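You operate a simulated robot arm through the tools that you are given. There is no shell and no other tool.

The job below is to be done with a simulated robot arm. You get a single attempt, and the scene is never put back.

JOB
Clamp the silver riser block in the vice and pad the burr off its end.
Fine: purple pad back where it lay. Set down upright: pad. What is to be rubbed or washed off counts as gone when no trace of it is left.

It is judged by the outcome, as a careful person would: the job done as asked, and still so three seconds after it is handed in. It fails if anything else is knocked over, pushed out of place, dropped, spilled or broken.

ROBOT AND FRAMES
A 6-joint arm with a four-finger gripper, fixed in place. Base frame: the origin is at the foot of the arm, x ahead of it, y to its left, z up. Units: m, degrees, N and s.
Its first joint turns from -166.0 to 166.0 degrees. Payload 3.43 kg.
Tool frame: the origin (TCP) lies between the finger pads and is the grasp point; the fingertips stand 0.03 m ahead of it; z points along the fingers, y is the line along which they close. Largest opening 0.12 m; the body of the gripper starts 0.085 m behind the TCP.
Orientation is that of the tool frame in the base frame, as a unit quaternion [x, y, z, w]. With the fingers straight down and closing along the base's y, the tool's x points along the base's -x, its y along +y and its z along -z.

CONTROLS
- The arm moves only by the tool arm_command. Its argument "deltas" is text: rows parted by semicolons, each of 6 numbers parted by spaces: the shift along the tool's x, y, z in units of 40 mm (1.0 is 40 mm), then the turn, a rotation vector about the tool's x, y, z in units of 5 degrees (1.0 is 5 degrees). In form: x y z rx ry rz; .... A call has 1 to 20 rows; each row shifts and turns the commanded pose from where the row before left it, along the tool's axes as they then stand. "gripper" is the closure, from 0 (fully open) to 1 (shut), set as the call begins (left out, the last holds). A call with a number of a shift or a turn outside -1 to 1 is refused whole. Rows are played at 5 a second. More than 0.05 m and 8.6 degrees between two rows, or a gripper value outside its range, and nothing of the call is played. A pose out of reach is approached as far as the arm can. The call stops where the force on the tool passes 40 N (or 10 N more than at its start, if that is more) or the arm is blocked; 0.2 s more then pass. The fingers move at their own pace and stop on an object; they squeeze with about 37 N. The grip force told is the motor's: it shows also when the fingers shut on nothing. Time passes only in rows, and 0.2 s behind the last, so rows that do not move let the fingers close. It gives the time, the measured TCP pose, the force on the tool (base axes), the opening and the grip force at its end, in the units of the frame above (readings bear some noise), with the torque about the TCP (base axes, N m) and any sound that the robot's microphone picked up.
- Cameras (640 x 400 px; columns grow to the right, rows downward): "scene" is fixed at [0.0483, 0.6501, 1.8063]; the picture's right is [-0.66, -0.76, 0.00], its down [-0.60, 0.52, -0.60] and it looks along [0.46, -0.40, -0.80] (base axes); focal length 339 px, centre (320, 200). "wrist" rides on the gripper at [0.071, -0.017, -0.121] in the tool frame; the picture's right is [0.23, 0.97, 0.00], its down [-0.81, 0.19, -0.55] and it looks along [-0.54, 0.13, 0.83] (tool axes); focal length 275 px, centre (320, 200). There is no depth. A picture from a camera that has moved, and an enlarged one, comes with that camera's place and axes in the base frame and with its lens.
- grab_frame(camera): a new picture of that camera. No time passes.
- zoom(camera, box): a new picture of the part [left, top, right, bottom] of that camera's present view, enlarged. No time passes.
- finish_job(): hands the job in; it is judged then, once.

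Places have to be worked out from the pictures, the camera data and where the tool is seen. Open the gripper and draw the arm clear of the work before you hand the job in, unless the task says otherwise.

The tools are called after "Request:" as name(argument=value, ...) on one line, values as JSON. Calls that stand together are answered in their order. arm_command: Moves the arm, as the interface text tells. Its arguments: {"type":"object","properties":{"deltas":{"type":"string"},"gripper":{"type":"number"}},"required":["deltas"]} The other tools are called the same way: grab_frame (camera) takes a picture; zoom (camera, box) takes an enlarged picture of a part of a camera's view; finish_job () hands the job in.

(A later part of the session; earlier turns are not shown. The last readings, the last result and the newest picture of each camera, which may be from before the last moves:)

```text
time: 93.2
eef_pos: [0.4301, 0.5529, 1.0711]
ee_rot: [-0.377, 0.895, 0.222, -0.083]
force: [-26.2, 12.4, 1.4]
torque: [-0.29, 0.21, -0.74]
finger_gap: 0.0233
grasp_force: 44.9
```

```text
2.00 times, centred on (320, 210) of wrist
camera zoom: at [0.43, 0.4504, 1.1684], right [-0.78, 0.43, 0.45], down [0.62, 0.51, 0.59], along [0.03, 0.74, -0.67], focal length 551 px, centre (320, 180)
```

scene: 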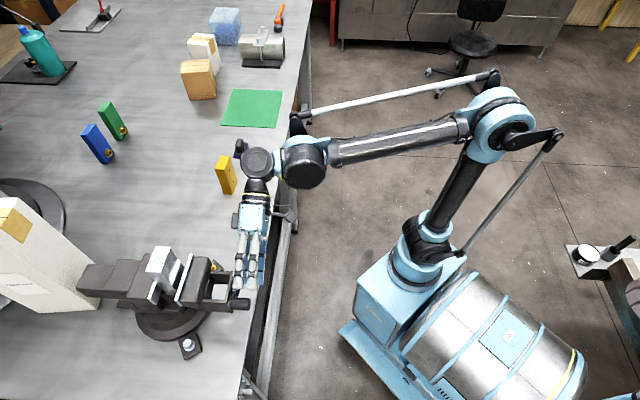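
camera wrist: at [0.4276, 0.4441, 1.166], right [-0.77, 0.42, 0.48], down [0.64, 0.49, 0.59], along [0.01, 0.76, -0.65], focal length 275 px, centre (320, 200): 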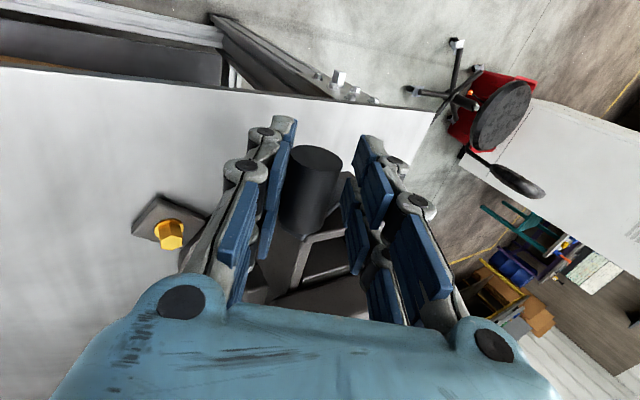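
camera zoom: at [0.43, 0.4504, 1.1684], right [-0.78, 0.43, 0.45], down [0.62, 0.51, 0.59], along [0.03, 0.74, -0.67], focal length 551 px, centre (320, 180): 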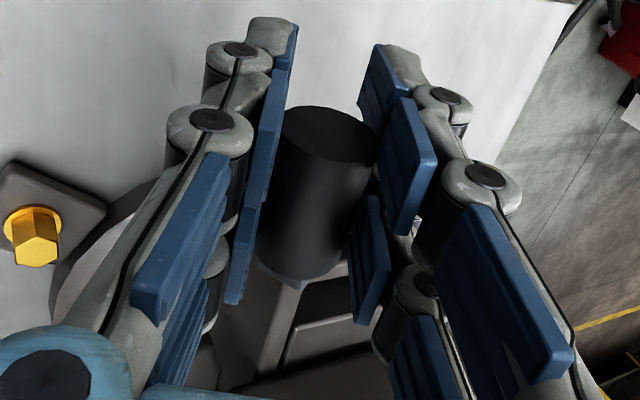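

About 29 N is sustained while the crank crept a little further, so the clamp is firm. I release the handle and see whether the jaw holds.

Request:
arm_command(deltas="0 0 0 0 0 0;0 0 0 0 0 0;0 0 0 0 0 0", gripper=0.45)

Request:
zoom(camera="wrist", box=[224, 110, 416, 310])

Request:
zoom(camera="scene", box=[120, 235, 216, 295])

```text
time: 94.0
eef_pos: [0.4313, 0.5524, 1.0711]
ee_rot: [-0.378, 0.895, 0.223, -0.083]
force: [-1.5, 6.3, 2.5]
torque: [-0.09, 0.03, -0.09]
finger_gap: 0.0697
grasp_force: 2.9
```

```text
2.00 times, centred on (320, 210) of wrist
camera zoom: at [0.4312, 0.45, 1.1682], right [-0.78, 0.44, 0.45], down [0.62, 0.51, 0.59], along [0.03, 0.74, -0.67], focal length 551 px, centre (320, 180)
```

zoom: 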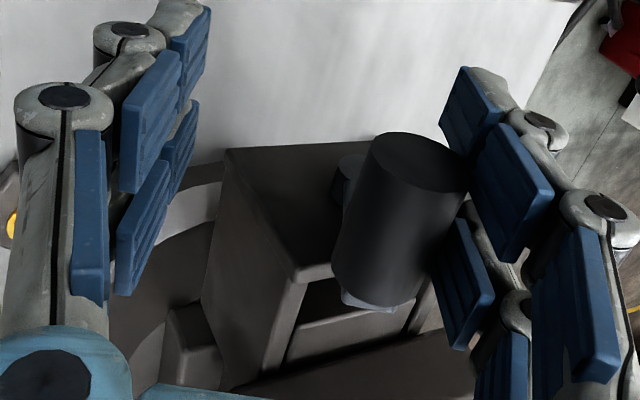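

```text
6.67 times, centred on (168, 265) of scene
camera zoom: at [0.0483, 0.6501, 1.8063], right [-0.66, -0.76, 0.0], down [-0.6, 0.52, -0.6], along [0.46, -0.4, -0.8], focal length 2262 px, centre (1333, -233)
```

zoom: 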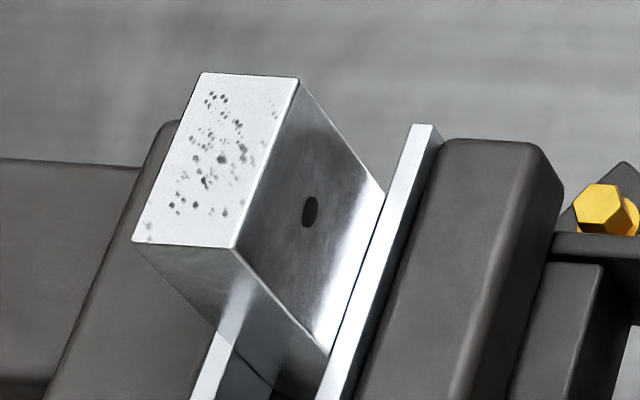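

The crank sprang back about 20° onto the right pad, but the plate itself has not visibly moved. I back the tool off along its axis and see where the crank settles.

Request:
arm_command(deltas="0 0.1 -0.1 0 0 0;0 0.1 -0.3 0 0 0;0 0 -0.6 0 0 0;0 0 -0.8 0 0 0;0 0 -0.8 0 0 0;0 0 0 0 0 0", gripper=0.3)

Request:
grab_frame(camera="wrist")

Request:
zoom(camera="scene", box=[120, 235, 216, 295])

Request:
zoom(camera="scene", box=[190, 240, 286, 310])

```text
time: 95.4
eef_pos: [0.4605, 0.5217, 1.1667]
ee_rot: [-0.378, 0.895, 0.223, -0.083]
force: [-0.8, -0.8, -0.4]
torque: [-0.03, 0.0, 0.0]
finger_gap: 0.0841
grasp_force: 0.0
```

```text
taken
camera wrist: at [0.46, 0.4194, 1.264], right [-0.78, 0.43, 0.45], down [0.62, 0.51, 0.59], along [0.03, 0.74, -0.67], focal length 275 px, centre (320, 200)
```

wrist: 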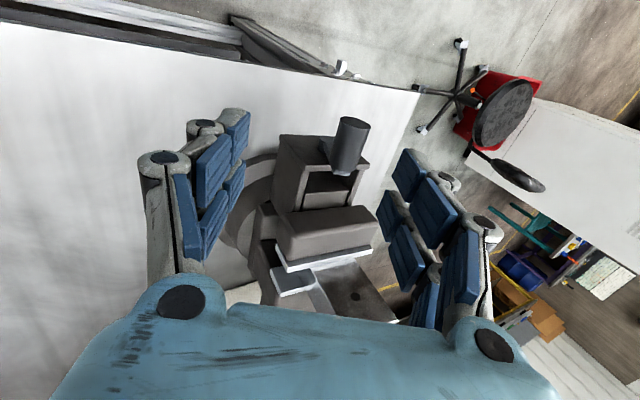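

```text
6.67 times, centred on (168, 265) of scene
camera zoom: at [0.0483, 0.6501, 1.8063], right [-0.66, -0.76, 0.0], down [-0.6, 0.52, -0.6], along [0.46, -0.4, -0.8], focal length 2262 px, centre (1333, -233)
```

zoom: 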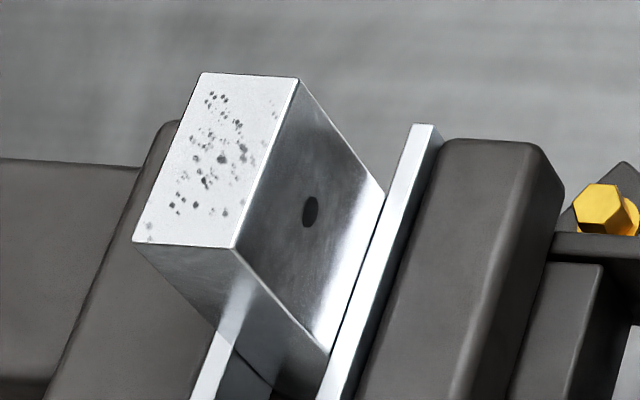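

```text
5.71 times, centred on (238, 275) of scene
camera zoom: at [0.0483, 0.6501, 1.8063], right [-0.66, -0.76, 0.0], down [-0.6, 0.52, -0.6], along [0.46, -0.4, -0.8], focal length 1939 px, centre (789, -229)
```

zoom: 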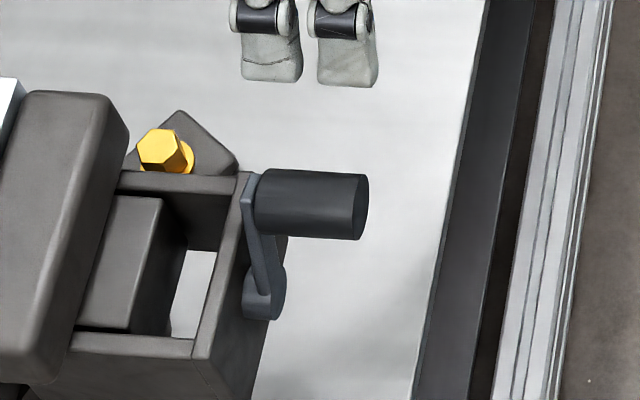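

The crank rests near the top and the jaw plate stays tight on the block. Next comes the pad, which I judge to be near (0.915, 0.282). I straighten the tool and travel over the bench at z≈1.15 to look at it.

Request:
arm_command(deltas="0 0 0 0.917 0 0;0 0 0 0.917 0 0;0 0 0 0.917 0 0;0 0 0 0.917 0 0;0 0 0 0.917 0 0;0 0 0 0.917 0 0;-0.164 -0.944 0.03 0 0 0;-0.164 -0.944 0.03 0 0 0;-0.164 -0.944 0.03 0 0 0;-0.164 -0.944 0.03 0 0 0;-0.164 -0.944 0.03 0 0 0;-0.164 -0.944 0.03 0 0 0;-0.164 -0.944 0.03 0 0 0;-0.164 -0.944 0.03 0 0 0;0 0 0 0 0 0")

Request:
grab_frame(camera="wrist")

Request:
grab_frame(camera="scene")

```text
time: 98.6
eef_pos: [0.7129, 0.3496, 1.1571]
ee_rot: [-0.387, 0.922, 0.004, 0.008]
force: [0.2, -0.3, 0.0]
torque: [-0.04, -0.01, 0.05]
finger_gap: 0.0841
grasp_force: 0.0
```

```text
taken
camera wrist: at [0.6745, 0.2835, 1.2761], right [-0.86, 0.52, 0.0], down [0.42, 0.7, 0.57], along [0.3, 0.48, -0.82], focal length 275 px, centre (320, 200)
```

wrist: 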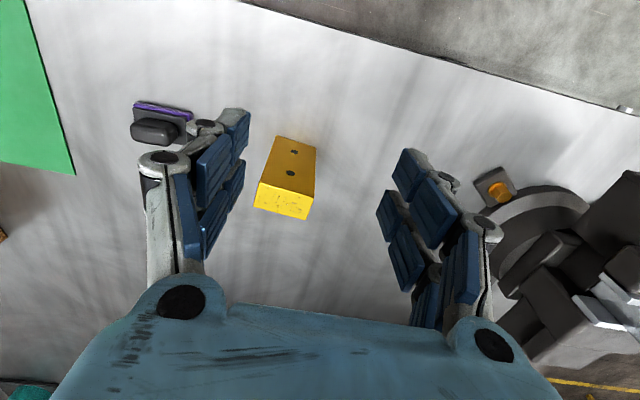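

```text
taken
```

scene: 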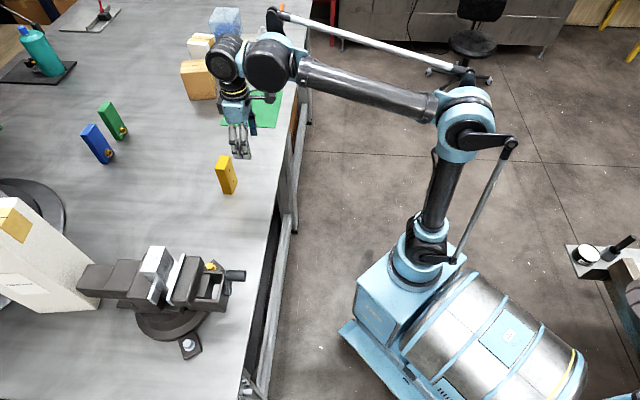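

The pad and its dark knob are in view beyond the yellow block. I enlarge it.

Request:
zoom(camera="wrist", box=[110, 80, 238, 160])

Request:
zoom(camera="scene", box=[216, 120, 280, 160])

```text
5.00 times, centred on (174, 120) of wrist
camera zoom: at [0.6745, 0.2835, 1.2761], right [-0.86, 0.52, 0.0], down [0.42, 0.7, 0.57], along [0.3, 0.48, -0.82], focal length 1376 px, centre (1050, 600)
```

zoom: 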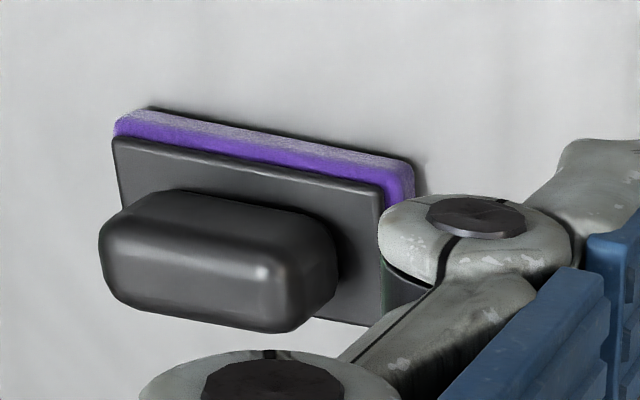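

```text
10.00 times, centred on (248, 140) of scene
camera zoom: at [0.0483, 0.6501, 1.8063], right [-0.66, -0.76, 0.0], down [-0.6, 0.52, -0.6], along [0.46, -0.4, -0.8], focal length 3393 px, centre (1040, 800)
```

zoom: 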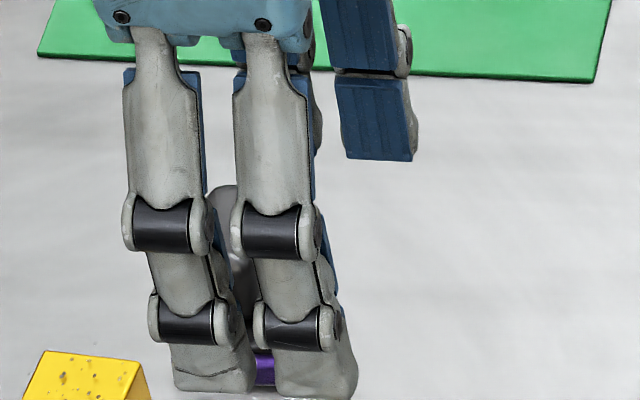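

The pad is about 68 × 41 mm, centred near (0.914, 0.284), its long side along the −45° line. Its knob is about 50 × 22 mm with the top near z 0.977. I turn the tool by −90° so the fingers can close across the knob's thin side, and move closer.

Request:
arm_command(deltas="0 0 0 0.013 0.206 0;0 0 0 0 0 1;0 0 0 0 0 1;0 0 0 0 0 1;0 0 0 0 0 1;0 0 0 0 0 1;0 0 0 0 0 1;0 0 0 0 0 1;0 0 0 0 0 1;0 0 0 0 0 1;0 0 0 0 0 1;0 0 0 0 0 1;0 0 0 0 0 1;0 0 0 0 0 1;0 0 0 0 0 1;0 0 0 0 0 1;0 0 0 0 0 1;0 0 0 0 0 1;0 0 0 0 0 1;0 0 0 0 0 0")

Request:
grab_frame(camera="wrist")

Request:
grab_frame(camera="scene")

```text
time: 102.8
eef_pos: [0.7121, 0.3488, 1.1589]
ee_rot: [0.38, 0.925, 0.001, 0.0]
force: [0.5, -0.2, -0.4]
torque: [0.01, 0.0, 0.0]
finger_gap: 0.0841
grasp_force: 0.0
```

```text
taken
camera wrist: at [0.6501, 0.3853, 1.2783], right [0.52, 0.85, 0.0], down [0.71, -0.43, 0.55], along [0.47, -0.29, -0.83], focal length 275 px, centre (320, 200)
```

wrist: 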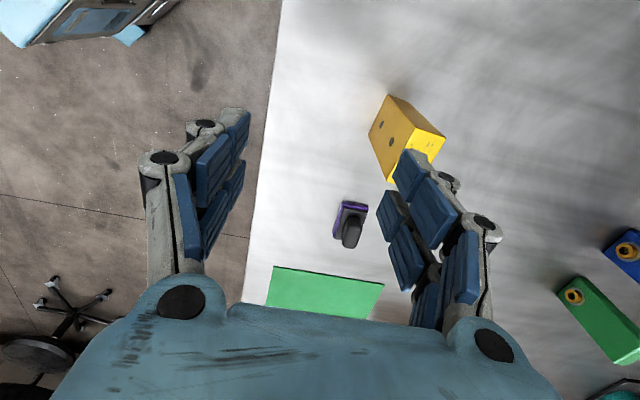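

```text
taken
```

scene: 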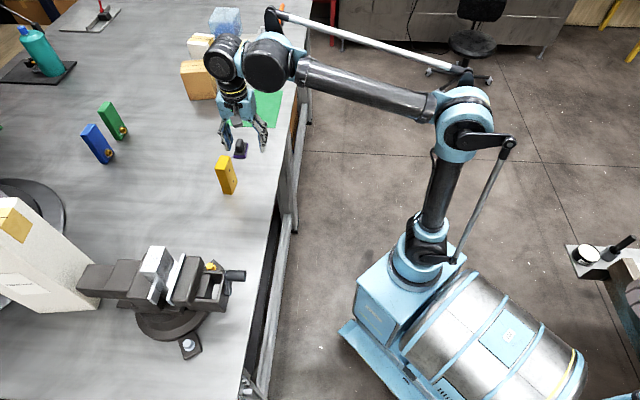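

The turn worked. I move to just short of the pad at z≈1.10 for a close look.

Request:
arm_command(deltas="-0.895 0.601 0.357 0 0 0;-0.895 0.601 0.357 0 0 0;-0.895 0.601 0.357 0 0 0;-0.895 0.601 0.357 0 0 0;0 0 0 0 0 0;0 0 0 0 0 0")

Request:
grab_frame(camera="wrist")

Request:
grab_frame(camera="scene")

```text
time: 104.2
eef_pos: [0.8814, 0.3154, 1.1016]
ee_rot: [0.379, 0.925, 0.001, 0.001]
force: [0.3, 0.0, 0.7]
torque: [0.01, 0.0, 0.01]
finger_gap: 0.0841
grasp_force: 0.2
```

```text
taken
camera wrist: at [0.8187, 0.3528, 1.2221], right [0.52, 0.86, 0.0], down [0.71, -0.43, 0.55], along [0.47, -0.29, -0.83], focal length 275 px, centre (320, 200)
```

wrist: 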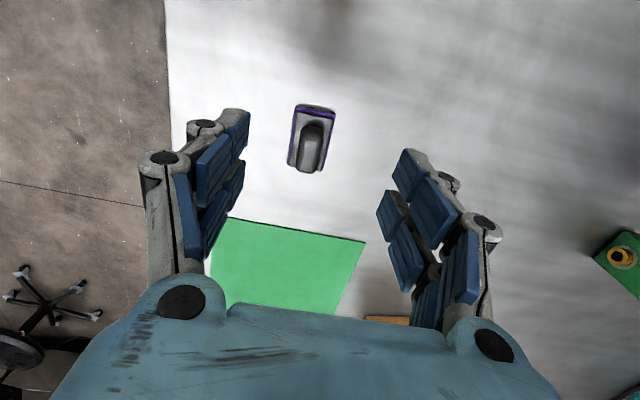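

```text
taken
```

scene: 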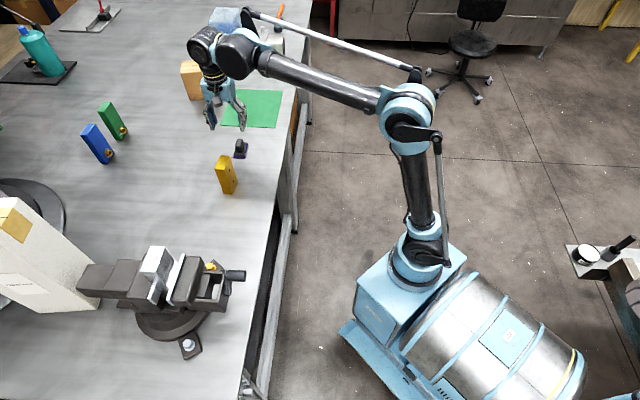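

The pad is well in view between the open fingers. I enlarge it to measure its place and turn, and record exactly where it lies for the return.

Request:
zoom(camera="wrist", box=[264, 90, 376, 190])

Request:
zoom(camera="scene", box=[224, 130, 264, 170])

```text
4.00 times, centred on (320, 140) of wrist
camera zoom: at [0.8187, 0.3528, 1.2221], right [0.52, 0.86, 0.0], down [0.71, -0.43, 0.55], along [0.47, -0.29, -0.83], focal length 1101 px, centre (320, 440)
```

zoom: 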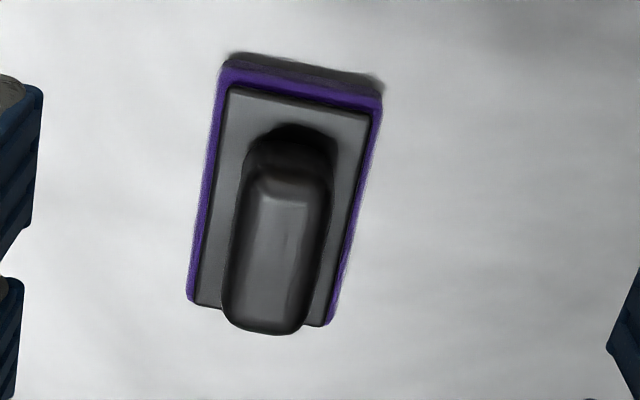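

```text
10.00 times, centred on (244, 150) of scene
camera zoom: at [0.0483, 0.6501, 1.8063], right [-0.66, -0.76, 0.0], down [-0.6, 0.52, -0.6], along [0.46, -0.4, -0.8], focal length 3393 px, centre (1080, 700)
```

zoom: 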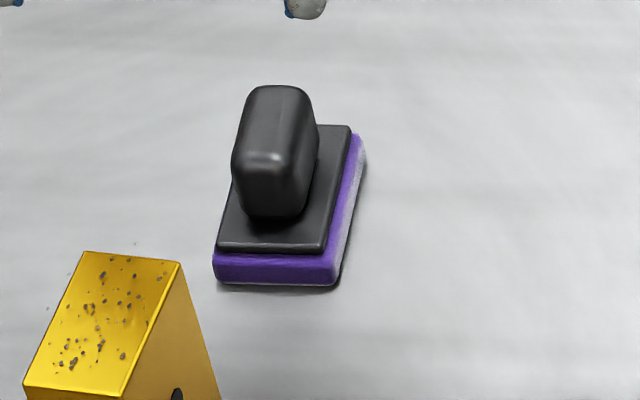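

In the tool frame the pad's centre is at (−46, −1) mm and it is turned 2° from the fingers; in the base frame that is (0.913, 0.282), with the long axis at 137.4°. I align to it and come down to z≈1.03 above it.

Request:
arm_command(deltas="0 0 0 0 0 -0.4;-0.382 -0.023 0.59 0 0 0;-0.382 -0.023 0.59 0 0 0;-0.382 -0.023 0.59 0 0 0;0 0 0 0 0 0;0 0 0 0 0 0")

Request:
grab_frame(camera="wrist")

Request:
zoom(camera="wrist", box=[240, 90, 400, 230])

Request:
grab_frame(camera="scene")

```text
time: 105.6
eef_pos: [0.9126, 0.2829, 1.0294]
ee_rot: [0.362, 0.932, 0.0, 0.0]
force: [0.2, -0.6, -0.2]
torque: [0.03, 0.04, -0.06]
finger_gap: 0.0841
grasp_force: 0.0
```

```text
taken
camera wrist: at [0.8495, 0.318, 1.1505], right [0.49, 0.87, 0.0], down [0.73, -0.41, 0.55], along [0.48, -0.27, -0.83], focal length 275 px, centre (320, 200)
```

wrist: 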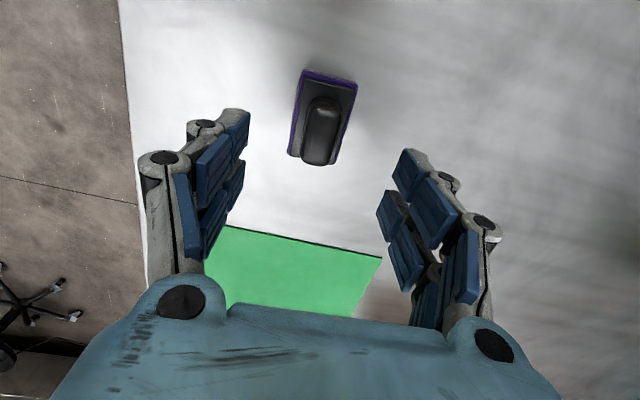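

```text
2.86 times, centred on (320, 160) of wrist
camera zoom: at [0.8495, 0.318, 1.1505], right [0.49, 0.87, 0.0], down [0.73, -0.41, 0.55], along [0.48, -0.27, -0.83], focal length 786 px, centre (320, 314)
```

zoom: 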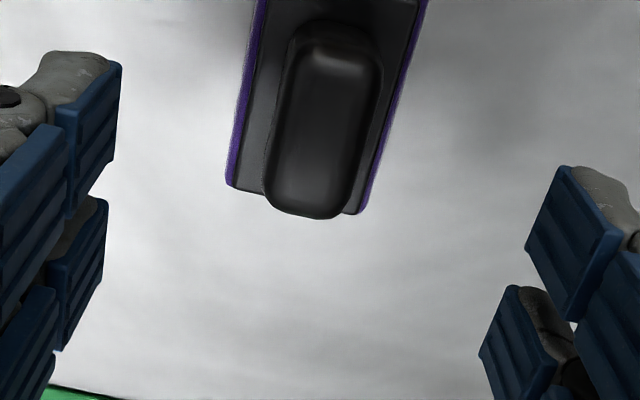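

```text
taken
```

scene: 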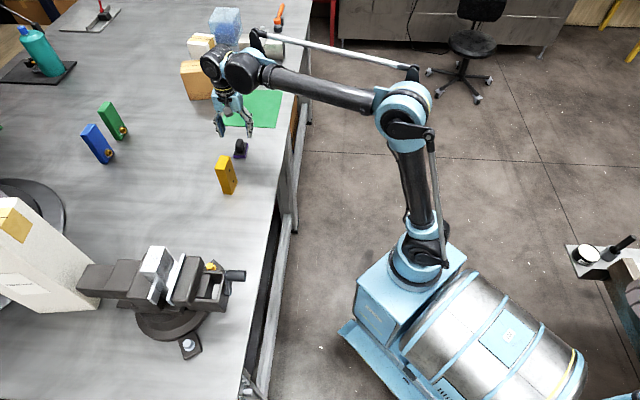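

The knob is centred within 1–3 mm and square to the fingers. The backing plate's top is at about z 0.934. I lower until the fingertips are just above the plate, then close.

Request:
arm_command(deltas="0.04 -0.015 0.5 0 0 0;0.03 0 0.5 0 0 0;0 0 0.46 0 0 0;0 0 0 0 0 0")

Request:
zoom(camera="wrist", box=[220, 100, 420, 250])

Request:
zoom(camera="scene", box=[200, 100, 280, 170])

```text
time: 106.6
eef_pos: [0.9107, 0.2861, 0.9717]
ee_rot: [0.362, 0.932, 0.0, 0.0]
force: [0.4, -0.3, 0.0]
torque: [0.02, 0.02, -0.01]
finger_gap: 0.0841
grasp_force: 0.0
```

```text
2.67 times, centred on (320, 175) of wrist
camera zoom: at [0.8472, 0.3199, 1.0915], right [0.49, 0.87, 0.0], down [0.73, -0.41, 0.55], along [0.48, -0.27, -0.83], focal length 734 px, centre (320, 267)
```

zoom: 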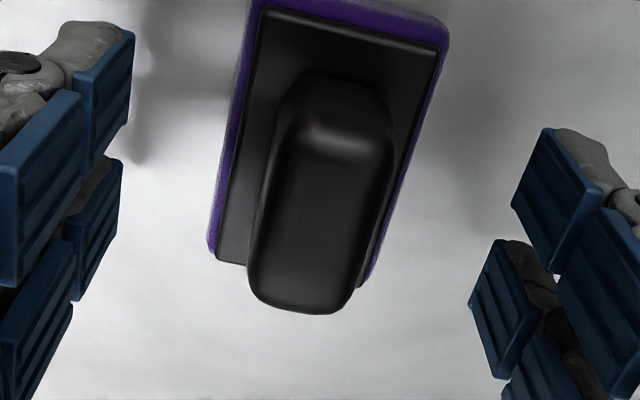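

```text
5.71 times, centred on (240, 135) of scene
camera zoom: at [0.0483, 0.6501, 1.8063], right [-0.66, -0.76, 0.0], down [-0.6, 0.52, -0.6], along [0.46, -0.4, -0.8], focal length 1939 px, centre (777, 571)
```

zoom: 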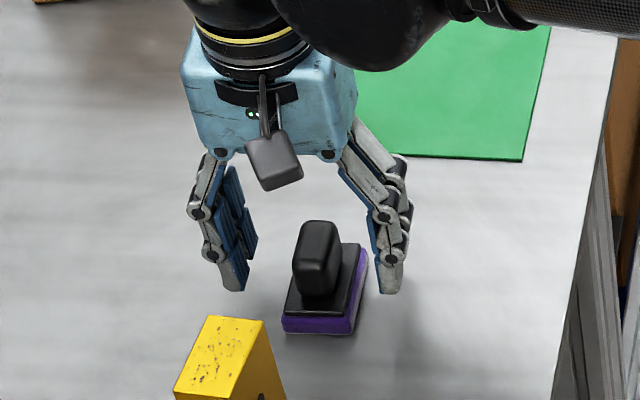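

The fingers straddle the knob with the tips about 7 mm above the plate. I close on it.

Request:
arm_command(deltas="0 0 0.04 0 0 0;0 0 0 0 0 0;0 0 0 0 0 0;0 0 0 0 0 0;0 0 0 0 0 0", gripper=1)

Request:
zoom(camera="wrist", box=[220, 100, 420, 250])

Request:
zoom(camera="scene", box=[200, 100, 280, 170])

```text
time: 107.8
eef_pos: [0.9112, 0.2855, 0.9703]
ee_rot: [0.362, 0.932, 0.0, 0.0]
force: [-0.7, -0.9, 2.8]
torque: [-0.05, 0.03, -0.05]
finger_gap: 0.0233
grasp_force: 36.6
```

```text
2.67 times, centred on (320, 175) of wrist
camera zoom: at [0.8472, 0.32, 1.0904], right [0.49, 0.87, 0.0], down [0.73, -0.41, 0.55], along [0.48, -0.27, -0.83], focal length 734 px, centre (320, 267)
```

zoom: 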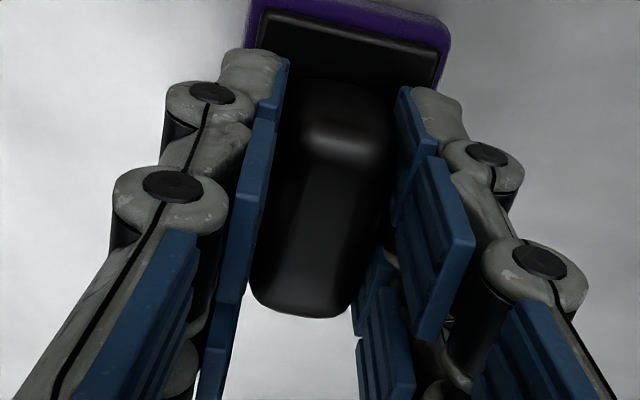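

```text
5.71 times, centred on (240, 135) of scene
camera zoom: at [0.0483, 0.6501, 1.8063], right [-0.66, -0.76, 0.0], down [-0.6, 0.52, -0.6], along [0.46, -0.4, -0.8], focal length 1939 px, centre (777, 571)
```

zoom: 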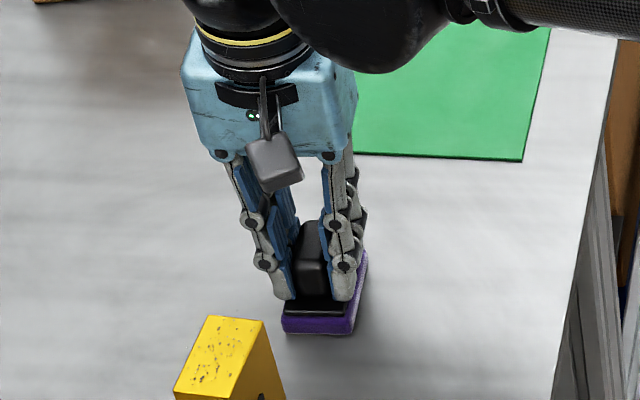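

The knob is held (23.3 mm, 37 N); this grasp pose (0.9112, 0.2855, 0.970) is my reference for putting it back. I lift it straight up to z≈1.25, which is inside the reach here.

Request:
arm_command(deltas="0 0 -0.2 0 0 0;0 0 -0.4 0 0 0;0 0 -0.8 0 0 0;0 0 -1 0 0 0;0 0 -1 0 0 0;0 0 -1 0 0 0;0 0 -1 0 0 0;0 0 -1 0 0 0;0 0 -0.6 0 0 0;0 0 0 0 0 0")

Request:
grab_frame(camera="wrist")

Request:
grab_frame(camera="scene")

```text
time: 110.0
eef_pos: [0.911, 0.2842, 1.2499]
ee_rot: [0.362, 0.932, 0.0, 0.0]
force: [0.1, -0.8, -0.7]
torque: [0.0, -0.01, -0.01]
finger_gap: 0.0233
grasp_force: 37.3
```

```text
taken
camera wrist: at [0.8475, 0.3194, 1.3704], right [0.49, 0.87, 0.0], down [0.73, -0.41, 0.55], along [0.48, -0.27, -0.83], focal length 275 px, centre (320, 200)
```

wrist: 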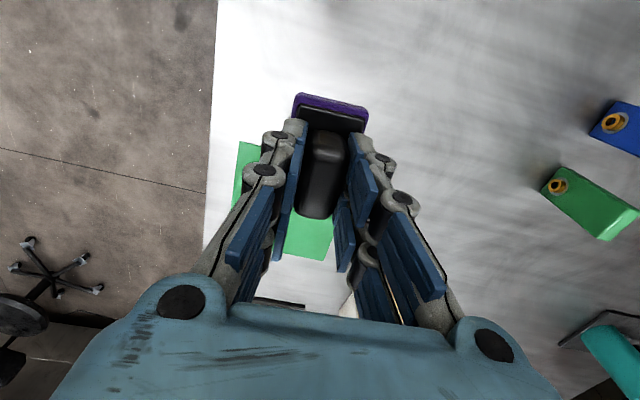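

```text
taken
```

scene: 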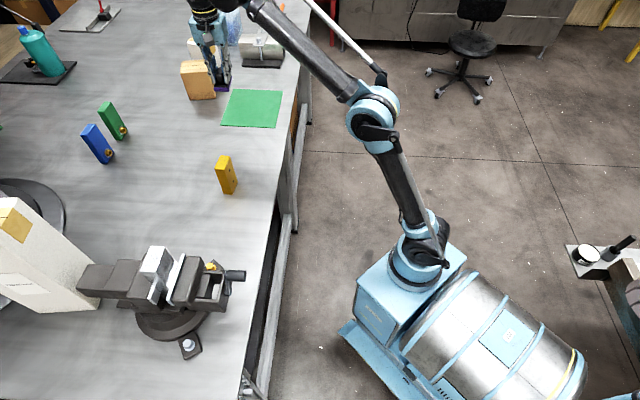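

The pad came up cleanly. I align it with the vice's 45° and carry it at this height to a point just short of the block.

Request:
arm_command(deltas="0 0 0 0 0 0.52;0.9 -0.0706 0 0 0 0;0.9 -0.0706 0 0 0 0;0.9 -0.0706 0 0 0 0;0.9 -0.0706 0 0 0 0;0.9 -0.0706 0 0 0 0;0.9 -0.0706 0 0 0 0;0.9 -0.0706 0 0 0 0;0.9 -0.0706 0 0 0 0;0.9 -0.0706 0 0 0 0;0.9 -0.0706 0 0 0 0;0.9 -0.0706 0 0 0 0;0.9 -0.0706 0 0 0 0;0.9 -0.0706 0 0 0 0;0 0 0 0 0 0")

Request:
grab_frame(camera="scene")

Request:
grab_frame(camera="wrist")

```text
time: 113.2
eef_pos: [0.5545, 0.59, 1.2493]
ee_rot: [0.383, 0.924, 0.001, 0.001]
force: [-0.1, 0.8, -0.8]
torque: [0.01, 0.02, 0.01]
finger_gap: 0.0233
grasp_force: 37.0
```

```text
taken
```

scene: 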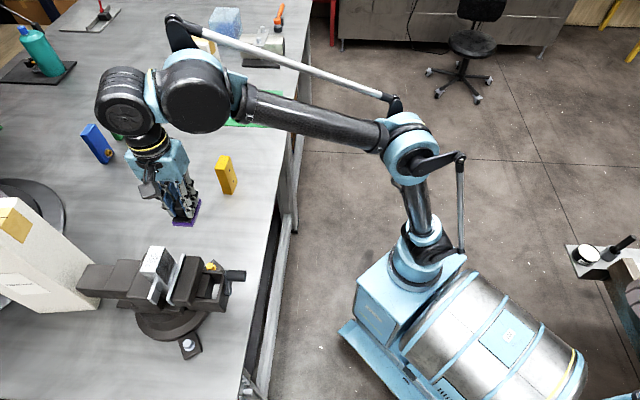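

```text
taken
camera wrist: at [0.4927, 0.6286, 1.3699], right [0.53, 0.85, 0.0], down [0.71, -0.44, 0.55], along [0.47, -0.29, -0.83], focal length 275 px, centre (320, 200)
```

wrist: 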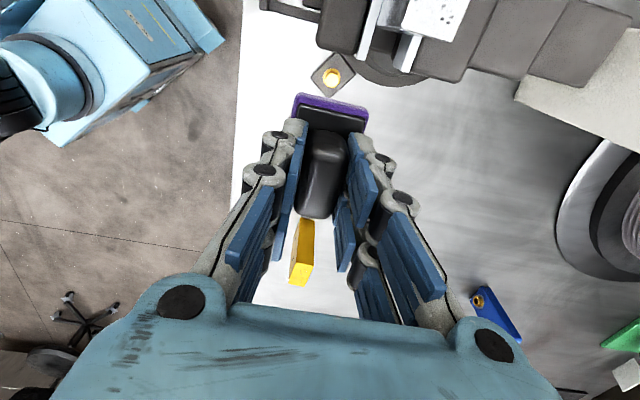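

I move in over the block, stopping 1 cm short of centre to keep away from the reach limit. The pad's underside is about 12 mm above the block top.

Request:
arm_command(deltas="0.897 0.2975 0 0 0 0;0.897 0.2975 0 0 0 0;0.897 0.2975 0 0 0 0;0 0 0 0 0 0;0 0 0 0 0 0")

Request:
zoom(camera="scene", box=[110, 200, 238, 300])

Request:
grab_frame(camera="scene")

Request:
grab_frame(camera="wrist")

```text
time: 114.4
eef_pos: [0.5055, 0.692, 1.2492]
ee_rot: [0.384, 0.924, 0.001, 0.001]
force: [0.9, -0.2, -1.6]
torque: [0.01, 0.01, 0.0]
finger_gap: 0.0231
grasp_force: 36.7
```

```text
4.00 times, centred on (174, 250) of scene
camera zoom: at [0.0483, 0.6501, 1.8063], right [-0.66, -0.76, 0.0], down [-0.6, 0.52, -0.6], along [0.46, -0.4, -0.8], focal length 1357 px, centre (904, 0)
```

zoom: 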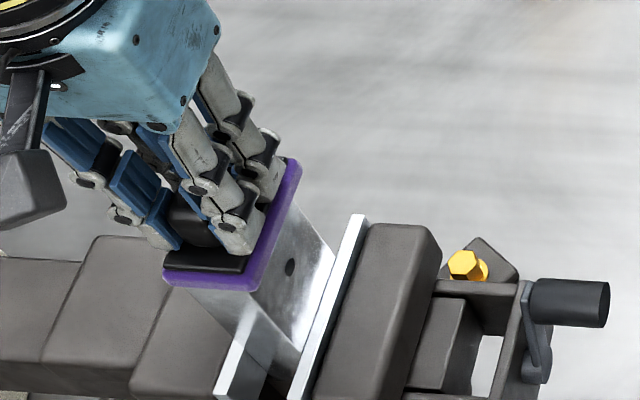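

```text
taken
```

scene: 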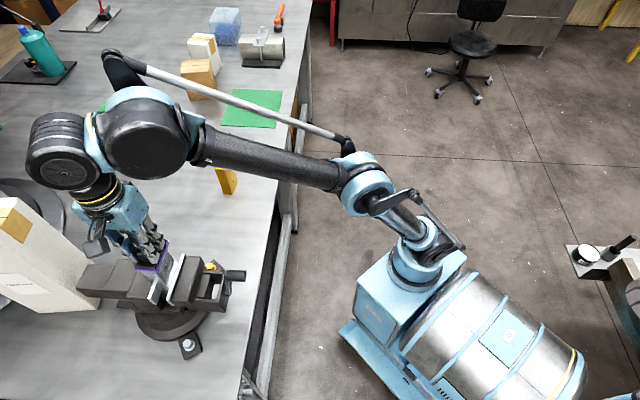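

```text
taken
camera wrist: at [0.4431, 0.7299, 1.3696], right [0.53, 0.85, 0.0], down [0.71, -0.44, 0.55], along [0.47, -0.29, -0.83], focal length 275 px, centre (320, 200)
```

wrist: 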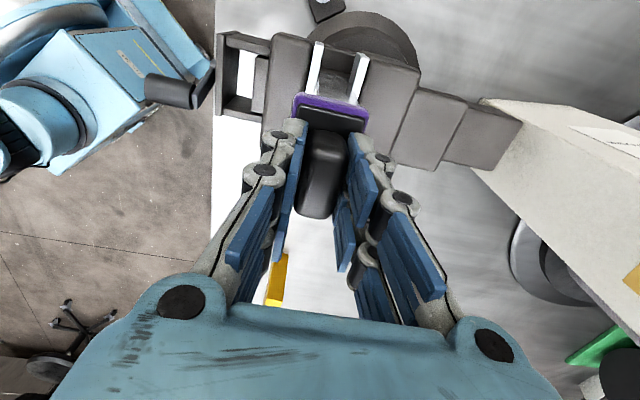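

The pad hangs over the block as planned and the elbow posture is good. I lower in small steps to find contact.

Request:
arm_command(deltas="0 0 0.1 0 0 0;0 0 0.1 0 0 0;0 0 0 0 0 0")

Request:
arm_command(deltas="0 0 0.04 0 0 0;0 0 0.04 0 0 0;0 0 0 0 0 0")

```text
time: 115.2
eef_pos: [0.5054, 0.6919, 1.2417]
ee_rot: [0.383, 0.924, 0.001, 0.0]
force: [0.7, 0.4, -0.3]
torque: [0.01, 0.0, 0.02]
finger_gap: 0.0234
grasp_force: 37.4
```

```text
time: 115.8
eef_pos: [0.4889, 0.692, 1.2458]
ee_rot: [0.383, 0.924, 0.005, 0.006]
force: [1.3, 0.5, -2.6]
torque: [-0.05, 0.16, 0.04]
finger_gap: 0.0233
grasp_force: 37.0
stopped in row 3: the force on the tool passed its limit at 43 N (the readings are from after the stop); the commanded pose is now the measured one
```

A sudden 43 N and a sideways shift of 16 mm were reported. I stop and look at everything.

Request:
grab_frame(camera="scene")

Request:
zoom(camera="scene", box=[110, 200, 238, 300])

Request:
grab_frame(camera="wrist")

```text
taken
```

scene: 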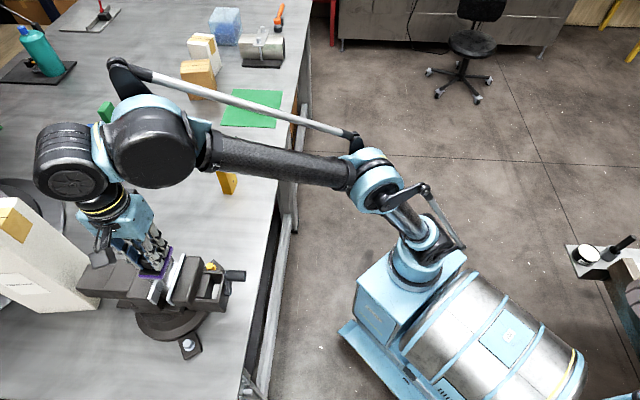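

```text
4.00 times, centred on (174, 250) of scene
camera zoom: at [0.0483, 0.6501, 1.8063], right [-0.66, -0.76, 0.0], down [-0.6, 0.52, -0.6], along [0.46, -0.4, -0.8], focal length 1357 px, centre (904, 0)
```

zoom: 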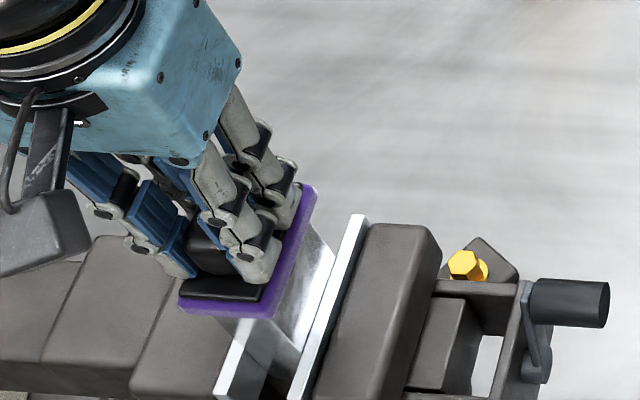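

```text
taken
camera wrist: at [0.4252, 0.7302, 1.3646], right [0.53, 0.85, 0.01], down [0.7, -0.44, 0.56], along [0.48, -0.29, -0.83], focal length 275 px, centre (320, 200)
```

wrist: 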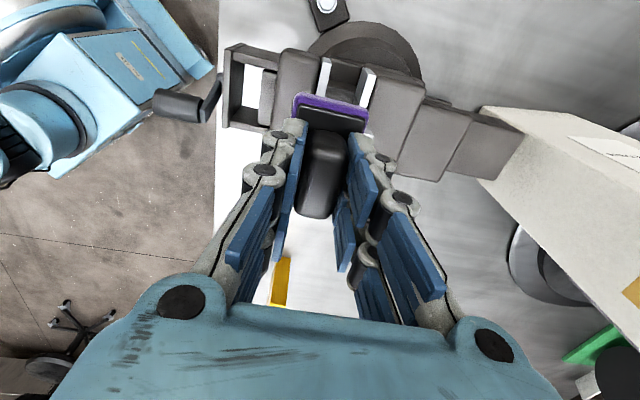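

The block, vice and pad all look undisturbed, and the load is gone. It looks like a jerk of the arm itself near its stretched posture. I hold still one step and re-read.

Request:
arm_command(deltas="0 0 0 0 0 0;0 0 0 0 0 0")

Request:
zoom(camera="scene", box=[0, 60, 240, 300])

```text
time: 116.4
eef_pos: [0.4901, 0.6919, 1.245]
ee_rot: [0.384, 0.923, 0.003, 0.006]
force: [0.2, 0.3, -0.5]
torque: [0.04, -0.01, -0.03]
finger_gap: 0.0233
grasp_force: 36.7
```

```text
1.67 times, centred on (120, 180) of scene
camera zoom: at [0.0483, 0.6501, 1.8063], right [-0.66, -0.76, 0.0], down [-0.6, 0.52, -0.6], along [0.46, -0.4, -0.8], focal length 566 px, centre (653, 233)
```

zoom: 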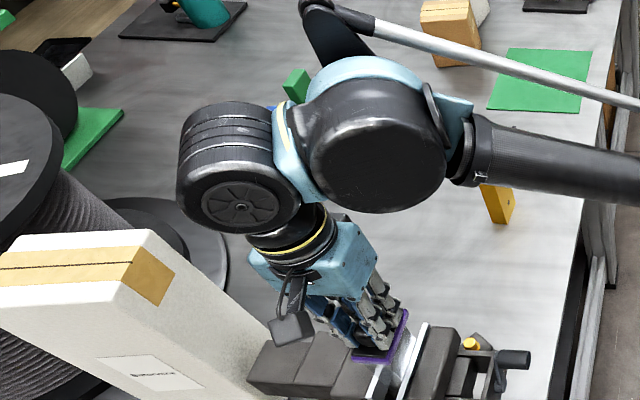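

All is steady with no load. Contact must be very near TCP z≈1.239, and the stop made the arm recoil. I straighten the small tilt, return over the block, and then approach in 0.4 mm steps.

Request:
arm_command(deltas="-0.12 0.12 0 0.06 0.05 0;-0.12 0.12 0 0.06 0.05 0;0 0 0 0 0 0;0 0 0 0 0 0")

Request:
zoom(camera="scene", box=[110, 200, 238, 300])

```text
time: 117.4
eef_pos: [0.5025, 0.6923, 1.2458]
ee_rot: [0.384, 0.923, 0.001, 0.001]
force: [0.1, -0.5, -1.3]
torque: [-0.01, -0.01, 0.03]
finger_gap: 0.0233
grasp_force: 36.3
```

```text
4.00 times, centred on (174, 250) of scene
camera zoom: at [0.0483, 0.6501, 1.8063], right [-0.66, -0.76, 0.0], down [-0.6, 0.52, -0.6], along [0.46, -0.4, -0.8], focal length 1357 px, centre (904, 0)
```

zoom: 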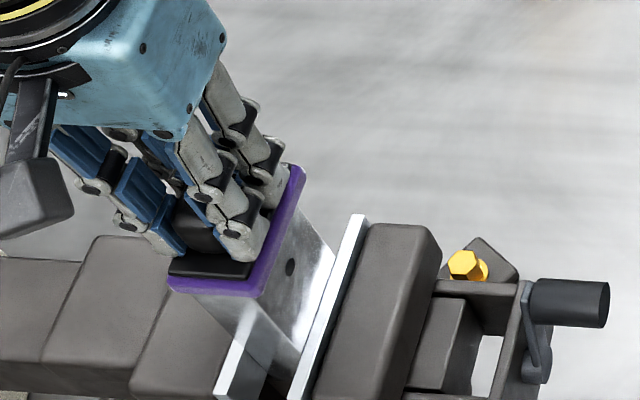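

Orientation and position are good again. I lower slowly toward contact.

Request:
arm_command(deltas="0 0 0.03 0 0 0;0 0 0.03 0 0 0;0 0 0.03 0 0 0;0 0 0 0 0 0")

Request:
arm_command(deltas="0 0 0.012 0 0 0;0 0 0 0 0 0")

Request:
arm_command(deltas="0 0 0.012 0 0 0;0 0 0 0 0 0")

```text
time: 118.4
eef_pos: [0.5032, 0.6923, 1.2422]
ee_rot: [0.383, 0.924, 0.001, 0.0]
force: [0.0, -0.2, -0.8]
torque: [0.0, 0.0, -0.01]
finger_gap: 0.0234
grasp_force: 37.2
```

```text
time: 119.0
eef_pos: [0.5041, 0.6921, 1.2411]
ee_rot: [0.383, 0.924, 0.001, 0.001]
force: [0.5, 0.3, -1.1]
torque: [-0.01, 0.01, -0.03]
finger_gap: 0.0234
grasp_force: 36.6
```

```text
time: 119.6
eef_pos: [0.5041, 0.6914, 1.2418]
ee_rot: [0.384, 0.923, 0.001, 0.0]
force: [0.0, 0.1, -0.1]
torque: [-0.01, 0.0, 0.01]
finger_gap: 0.0234
grasp_force: 36.8
```

Still no contact at about 1.2415. I continue in half-millimetre steps.

Request:
arm_command(deltas="0 0 0.012 0 0 0;0 0 0 0 0 0")

Request:
arm_command(deltas="0 0 0.012 0 0 0;0 0 0 0 0 0")

Request:
arm_command(deltas="0 0 0.012 0 0 0;0 0 0 0 0 0")

```text
time: 120.2
eef_pos: [0.5031, 0.6912, 1.241]
ee_rot: [0.384, 0.923, 0.001, 0.0]
force: [-0.2, -0.1, 0.4]
torque: [-0.01, -0.03, -0.02]
finger_gap: 0.0233
grasp_force: 37.2
```

```text
time: 120.8
eef_pos: [0.5035, 0.6914, 1.2397]
ee_rot: [0.383, 0.924, 0.001, 0.0]
force: [-0.2, -0.7, 0.5]
torque: [-0.04, -0.07, 0.07]
finger_gap: 0.0233
grasp_force: 36.7
```

```text
time: 121.4
eef_pos: [0.504, 0.6921, 1.239]
ee_rot: [0.384, 0.923, 0.001, 0.0]
force: [2.9, 2.6, 12.8]
torque: [0.03, -0.13, 0.04]
finger_gap: 0.0234
grasp_force: 37.2
```

Contact: 12.8 N at TCP z≈1.239. I start rubbing gently with a short stroke along u, and check the force after it.

Request:
arm_command(deltas="0 0.08 0 0 0 0;0 0.08 0 0 0 0;0 0.08 0 0 0 0;0 0 0 0 0 0")

Request:
zoom(camera="scene", box=[110, 200, 238, 300])

```text
time: 122.4
eef_pos: [0.5088, 0.6981, 1.2395]
ee_rot: [0.383, 0.924, 0.0, 0.0]
force: [-2.5, -1.9, 9.8]
torque: [-0.19, 0.1, -0.03]
finger_gap: 0.0233
grasp_force: 37.4
```

```text
4.00 times, centred on (174, 250) of scene
camera zoom: at [0.0483, 0.6501, 1.8063], right [-0.66, -0.76, 0.0], down [-0.6, 0.52, -0.6], along [0.46, -0.4, -0.8], focal length 1357 px, centre (904, 0)
```

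zoom: 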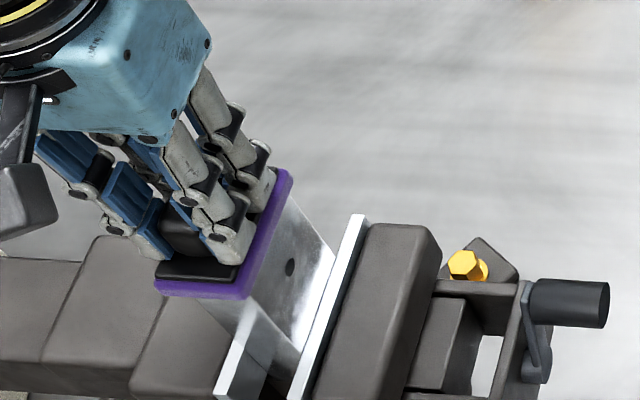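

The pad slides smoothly (10 N down, 3 N drag) and the block does not move. I rub along the long side, back and forth.

Request:
arm_command(deltas="0.1 0 0 0 0 0;0.1 0 0 0 0 0;0.1 0 0 0 0 0;-0.1 0 0 0 0 0;-0.1 0 0 0 0 0;-0.1 0 0 0 0 0;-0.1 0 0 0 0 0;-0.1 0 0 0 0 0;-0.1 0 0 0 0 0;0.1 0 0 0 0 0;0.1 0 0 0 0 0;0.1 0 0 0 0 0;0.1 0 0 0 0 0;0.1 0 0 0 0 0;0.1 0 0 0 0 0;-0.1 0 0 0 0 0;-0.1 0 0 0 0 0;-0.1 0 0 0 0 0")

Request:
zoom(camera="scene", box=[110, 200, 238, 300])

```text
time: 126.2
eef_pos: [0.5098, 0.6983, 1.2399]
ee_rot: [0.384, 0.924, 0.001, 0.0]
force: [-2.8, 2.5, 10.3]
torque: [0.17, 0.16, -0.03]
finger_gap: 0.023
grasp_force: 36.6
```

```text
4.00 times, centred on (174, 250) of scene
camera zoom: at [0.0483, 0.6501, 1.8063], right [-0.66, -0.76, 0.0], down [-0.6, 0.52, -0.6], along [0.46, -0.4, -0.8], focal length 1357 px, centre (904, 0)
```

zoom: 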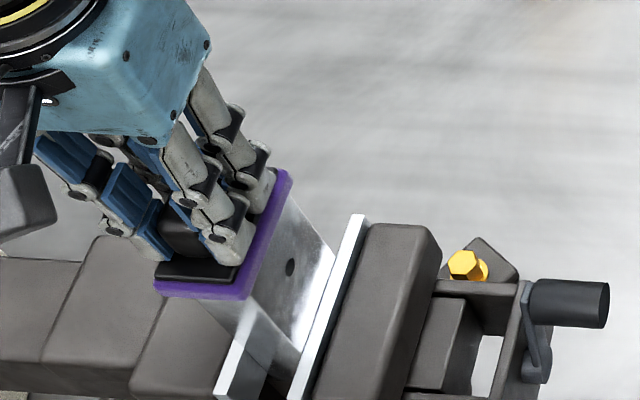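

Steady. Now I rub across the short side, back and forth.

Request:
arm_command(deltas="0 0.1 0 0 0 0;0 0.1 0 0 0 0;0 -0.1 0 0 0 0;0 -0.1 0 0 0 0;0 -0.1 0 0 0 0;0 -0.1 0 0 0 0;0 -0.1 0 0 0 0;0 0.1 0 0 0 0;0 0.1 0 0 0 0;0 0.1 0 0 0 0;0 0.1 0 0 0 0;0 0.1 0 0 0 0;0 -0.1 0 0 0 0;0 -0.1 0 0 0 0;0 -0.1 0 0 0 0;0 -0.1 0 0 0 0;0 -0.1 0 0 0 0;0 0.1 0 0 0 0;0 0.1 0 0 0 0;0 0.1 0 0 0 0")

Request:
arm_command(deltas="0.1 0.05 0 0 0 0;0.1 0.05 0 0 0 0;0.1 0.05 0 0 0 0;-0.1 -0.05 0 0 0 0;-0.1 -0.05 0 0 0 0;-0.1 -0.05 0 0 0 0;-0.1 -0.05 0 0 0 0;-0.1 -0.05 0 0 0 0;-0.1 -0.05 0 0 0 0;0.1 0.05 0 0 0 0;0.1 0.05 0 0 0 0;0.1 0.05 0 0 0 0;0.1 -0.05 0 0 0 0;0.1 -0.05 0 0 0 0;-0.1 0.05 0 0 0 0;-0.1 0.05 0 0 0 0;-0.1 0.05 0 0 0 0;-0.1 0.05 0 0 0 0;0.1 -0.05 0 0 0 0;0.1 -0.05 0 0 0 0")

Request:
zoom(camera="scene", box=[110, 200, 238, 300])

```text
time: 130.4
eef_pos: [0.5107, 0.6996, 1.239]
ee_rot: [0.384, 0.923, 0.001, 0.0]
force: [-2.7, -1.6, 5.5]
torque: [-0.1, 0.09, 0.03]
finger_gap: 0.0236
grasp_force: 36.2
```

```text
time: 134.6
eef_pos: [0.5111, 0.6995, 1.2392]
ee_rot: [0.383, 0.924, 0.0, 0.0]
force: [2.3, -0.3, 6.2]
torque: [-0.03, -0.11, 0.01]
finger_gap: 0.0233
grasp_force: 37.0
```

```text
4.00 times, centred on (174, 250) of scene
camera zoom: at [0.0483, 0.6501, 1.8063], right [-0.66, -0.76, 0.0], down [-0.6, 0.52, -0.6], along [0.46, -0.4, -0.8], focal length 1357 px, centre (904, 0)
```

zoom: 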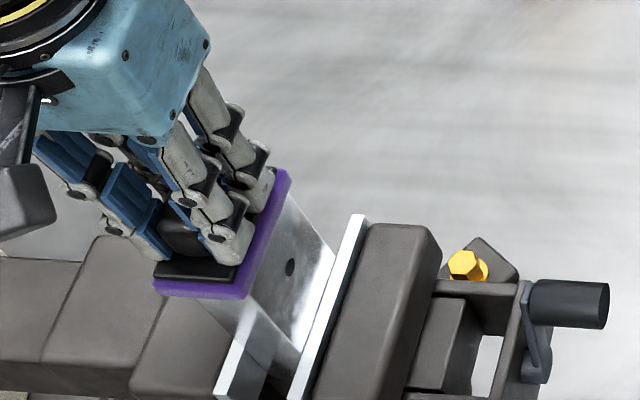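

I lift 5 mm and slide the pad clear sideways to look at the block's end.

Request:
arm_command(deltas="0 0 -0.06 0 0 0;0 0 -0.07 0 0 0;-0.5 0 -0.02 0 0 0;-0.9 0 0 0 0 0;-0.9 0 0 0 0 0;-0.6 0 0 0 0 0;0 0 0 0 0 0")

Request:
zoom(camera="scene", box=[120, 235, 216, 295])

Request:
grab_frame(camera="wrist")

```text
time: 136.2
eef_pos: [0.5925, 0.6156, 1.246]
ee_rot: [0.384, 0.924, 0.001, 0.0]
force: [0.0, 0.1, -1.3]
torque: [0.01, -0.03, -0.01]
finger_gap: 0.0232
grasp_force: 36.5
```

```text
6.67 times, centred on (168, 265) of scene
camera zoom: at [0.0483, 0.6501, 1.8063], right [-0.66, -0.76, 0.0], down [-0.6, 0.52, -0.6], along [0.46, -0.4, -0.8], focal length 2262 px, centre (1333, -233)
```

zoom: 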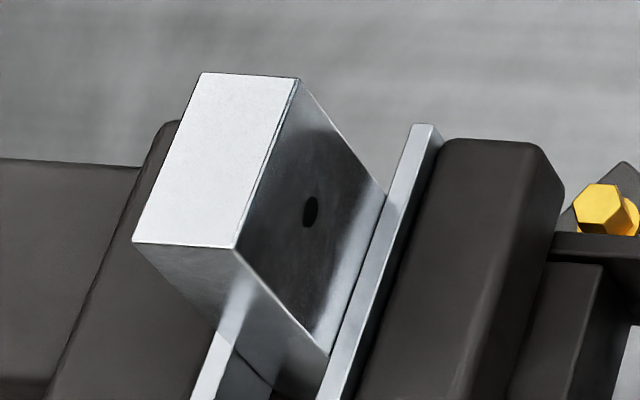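

```text
taken
camera wrist: at [0.5307, 0.6538, 1.3655], right [0.53, 0.85, 0.0], down [0.71, -0.44, 0.55], along [0.47, -0.29, -0.83], focal length 275 px, centre (320, 200)
```

wrist: 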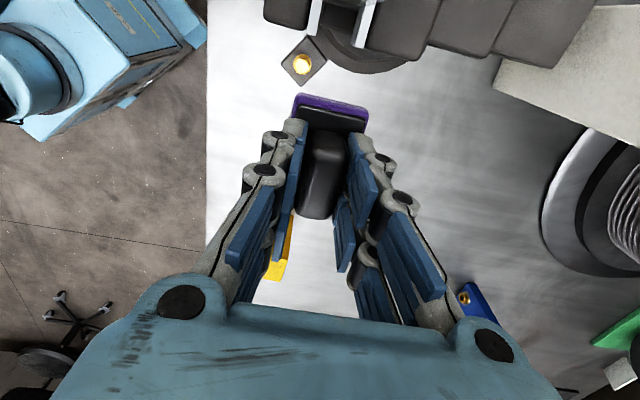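

The top face looks clean. I enlarge further to make sure no speck is left.

Request:
zoom(camera="scene", box=[136, 240, 176, 276])

Request:
zoom(camera="scene", box=[140, 244, 160, 258])

Request:
zoom(camera="scene", box=[138, 258, 158, 272])

```text
11.11 times, centred on (156, 258) of scene
camera zoom: at [0.0483, 0.6501, 1.8063], right [-0.66, -0.76, 0.0], down [-0.6, 0.52, -0.6], along [0.46, -0.4, -0.8], focal length 3770 px, centre (2142, -444)
```

zoom: 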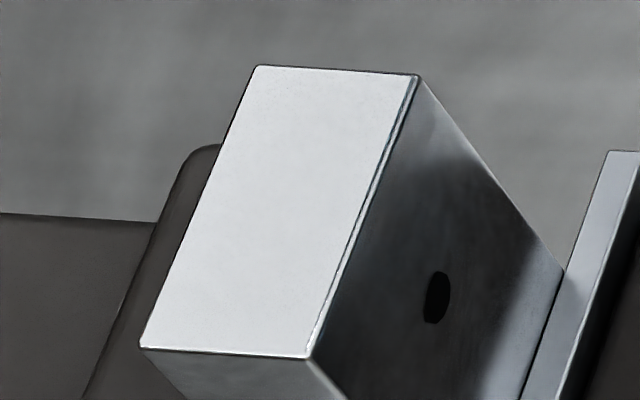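

```text
16.00 times, centred on (150, 251) of scene
camera zoom: at [0.0483, 0.6501, 1.8063], right [-0.66, -0.76, 0.0], down [-0.6, 0.52, -0.6], along [0.46, -0.4, -0.8], focal length 5429 px, centre (3040, -616)
```

zoom: 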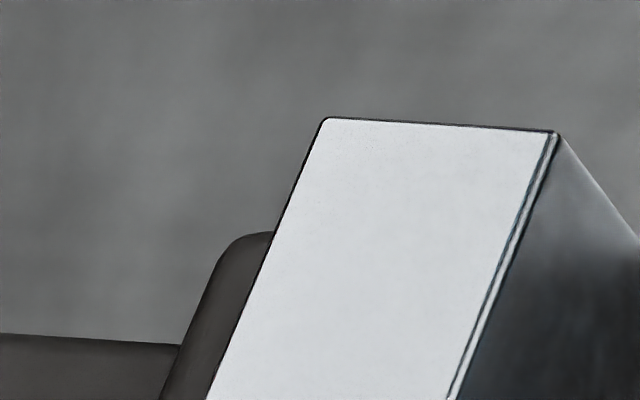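

```text
16.00 times, centred on (148, 265) of scene
camera zoom: at [0.0483, 0.6501, 1.8063], right [-0.66, -0.76, 0.0], down [-0.6, 0.52, -0.6], along [0.46, -0.4, -0.8], focal length 5429 px, centre (3072, -840)
```

zoom: 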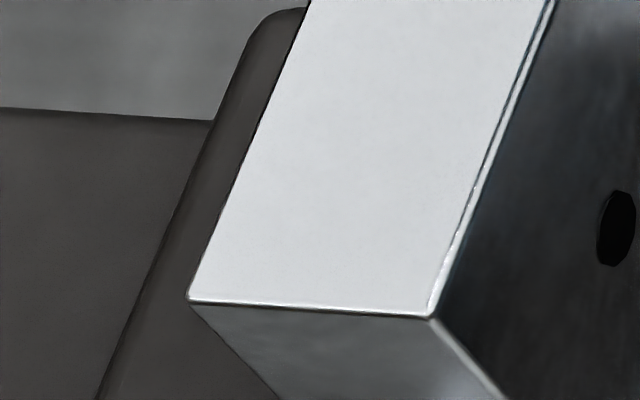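

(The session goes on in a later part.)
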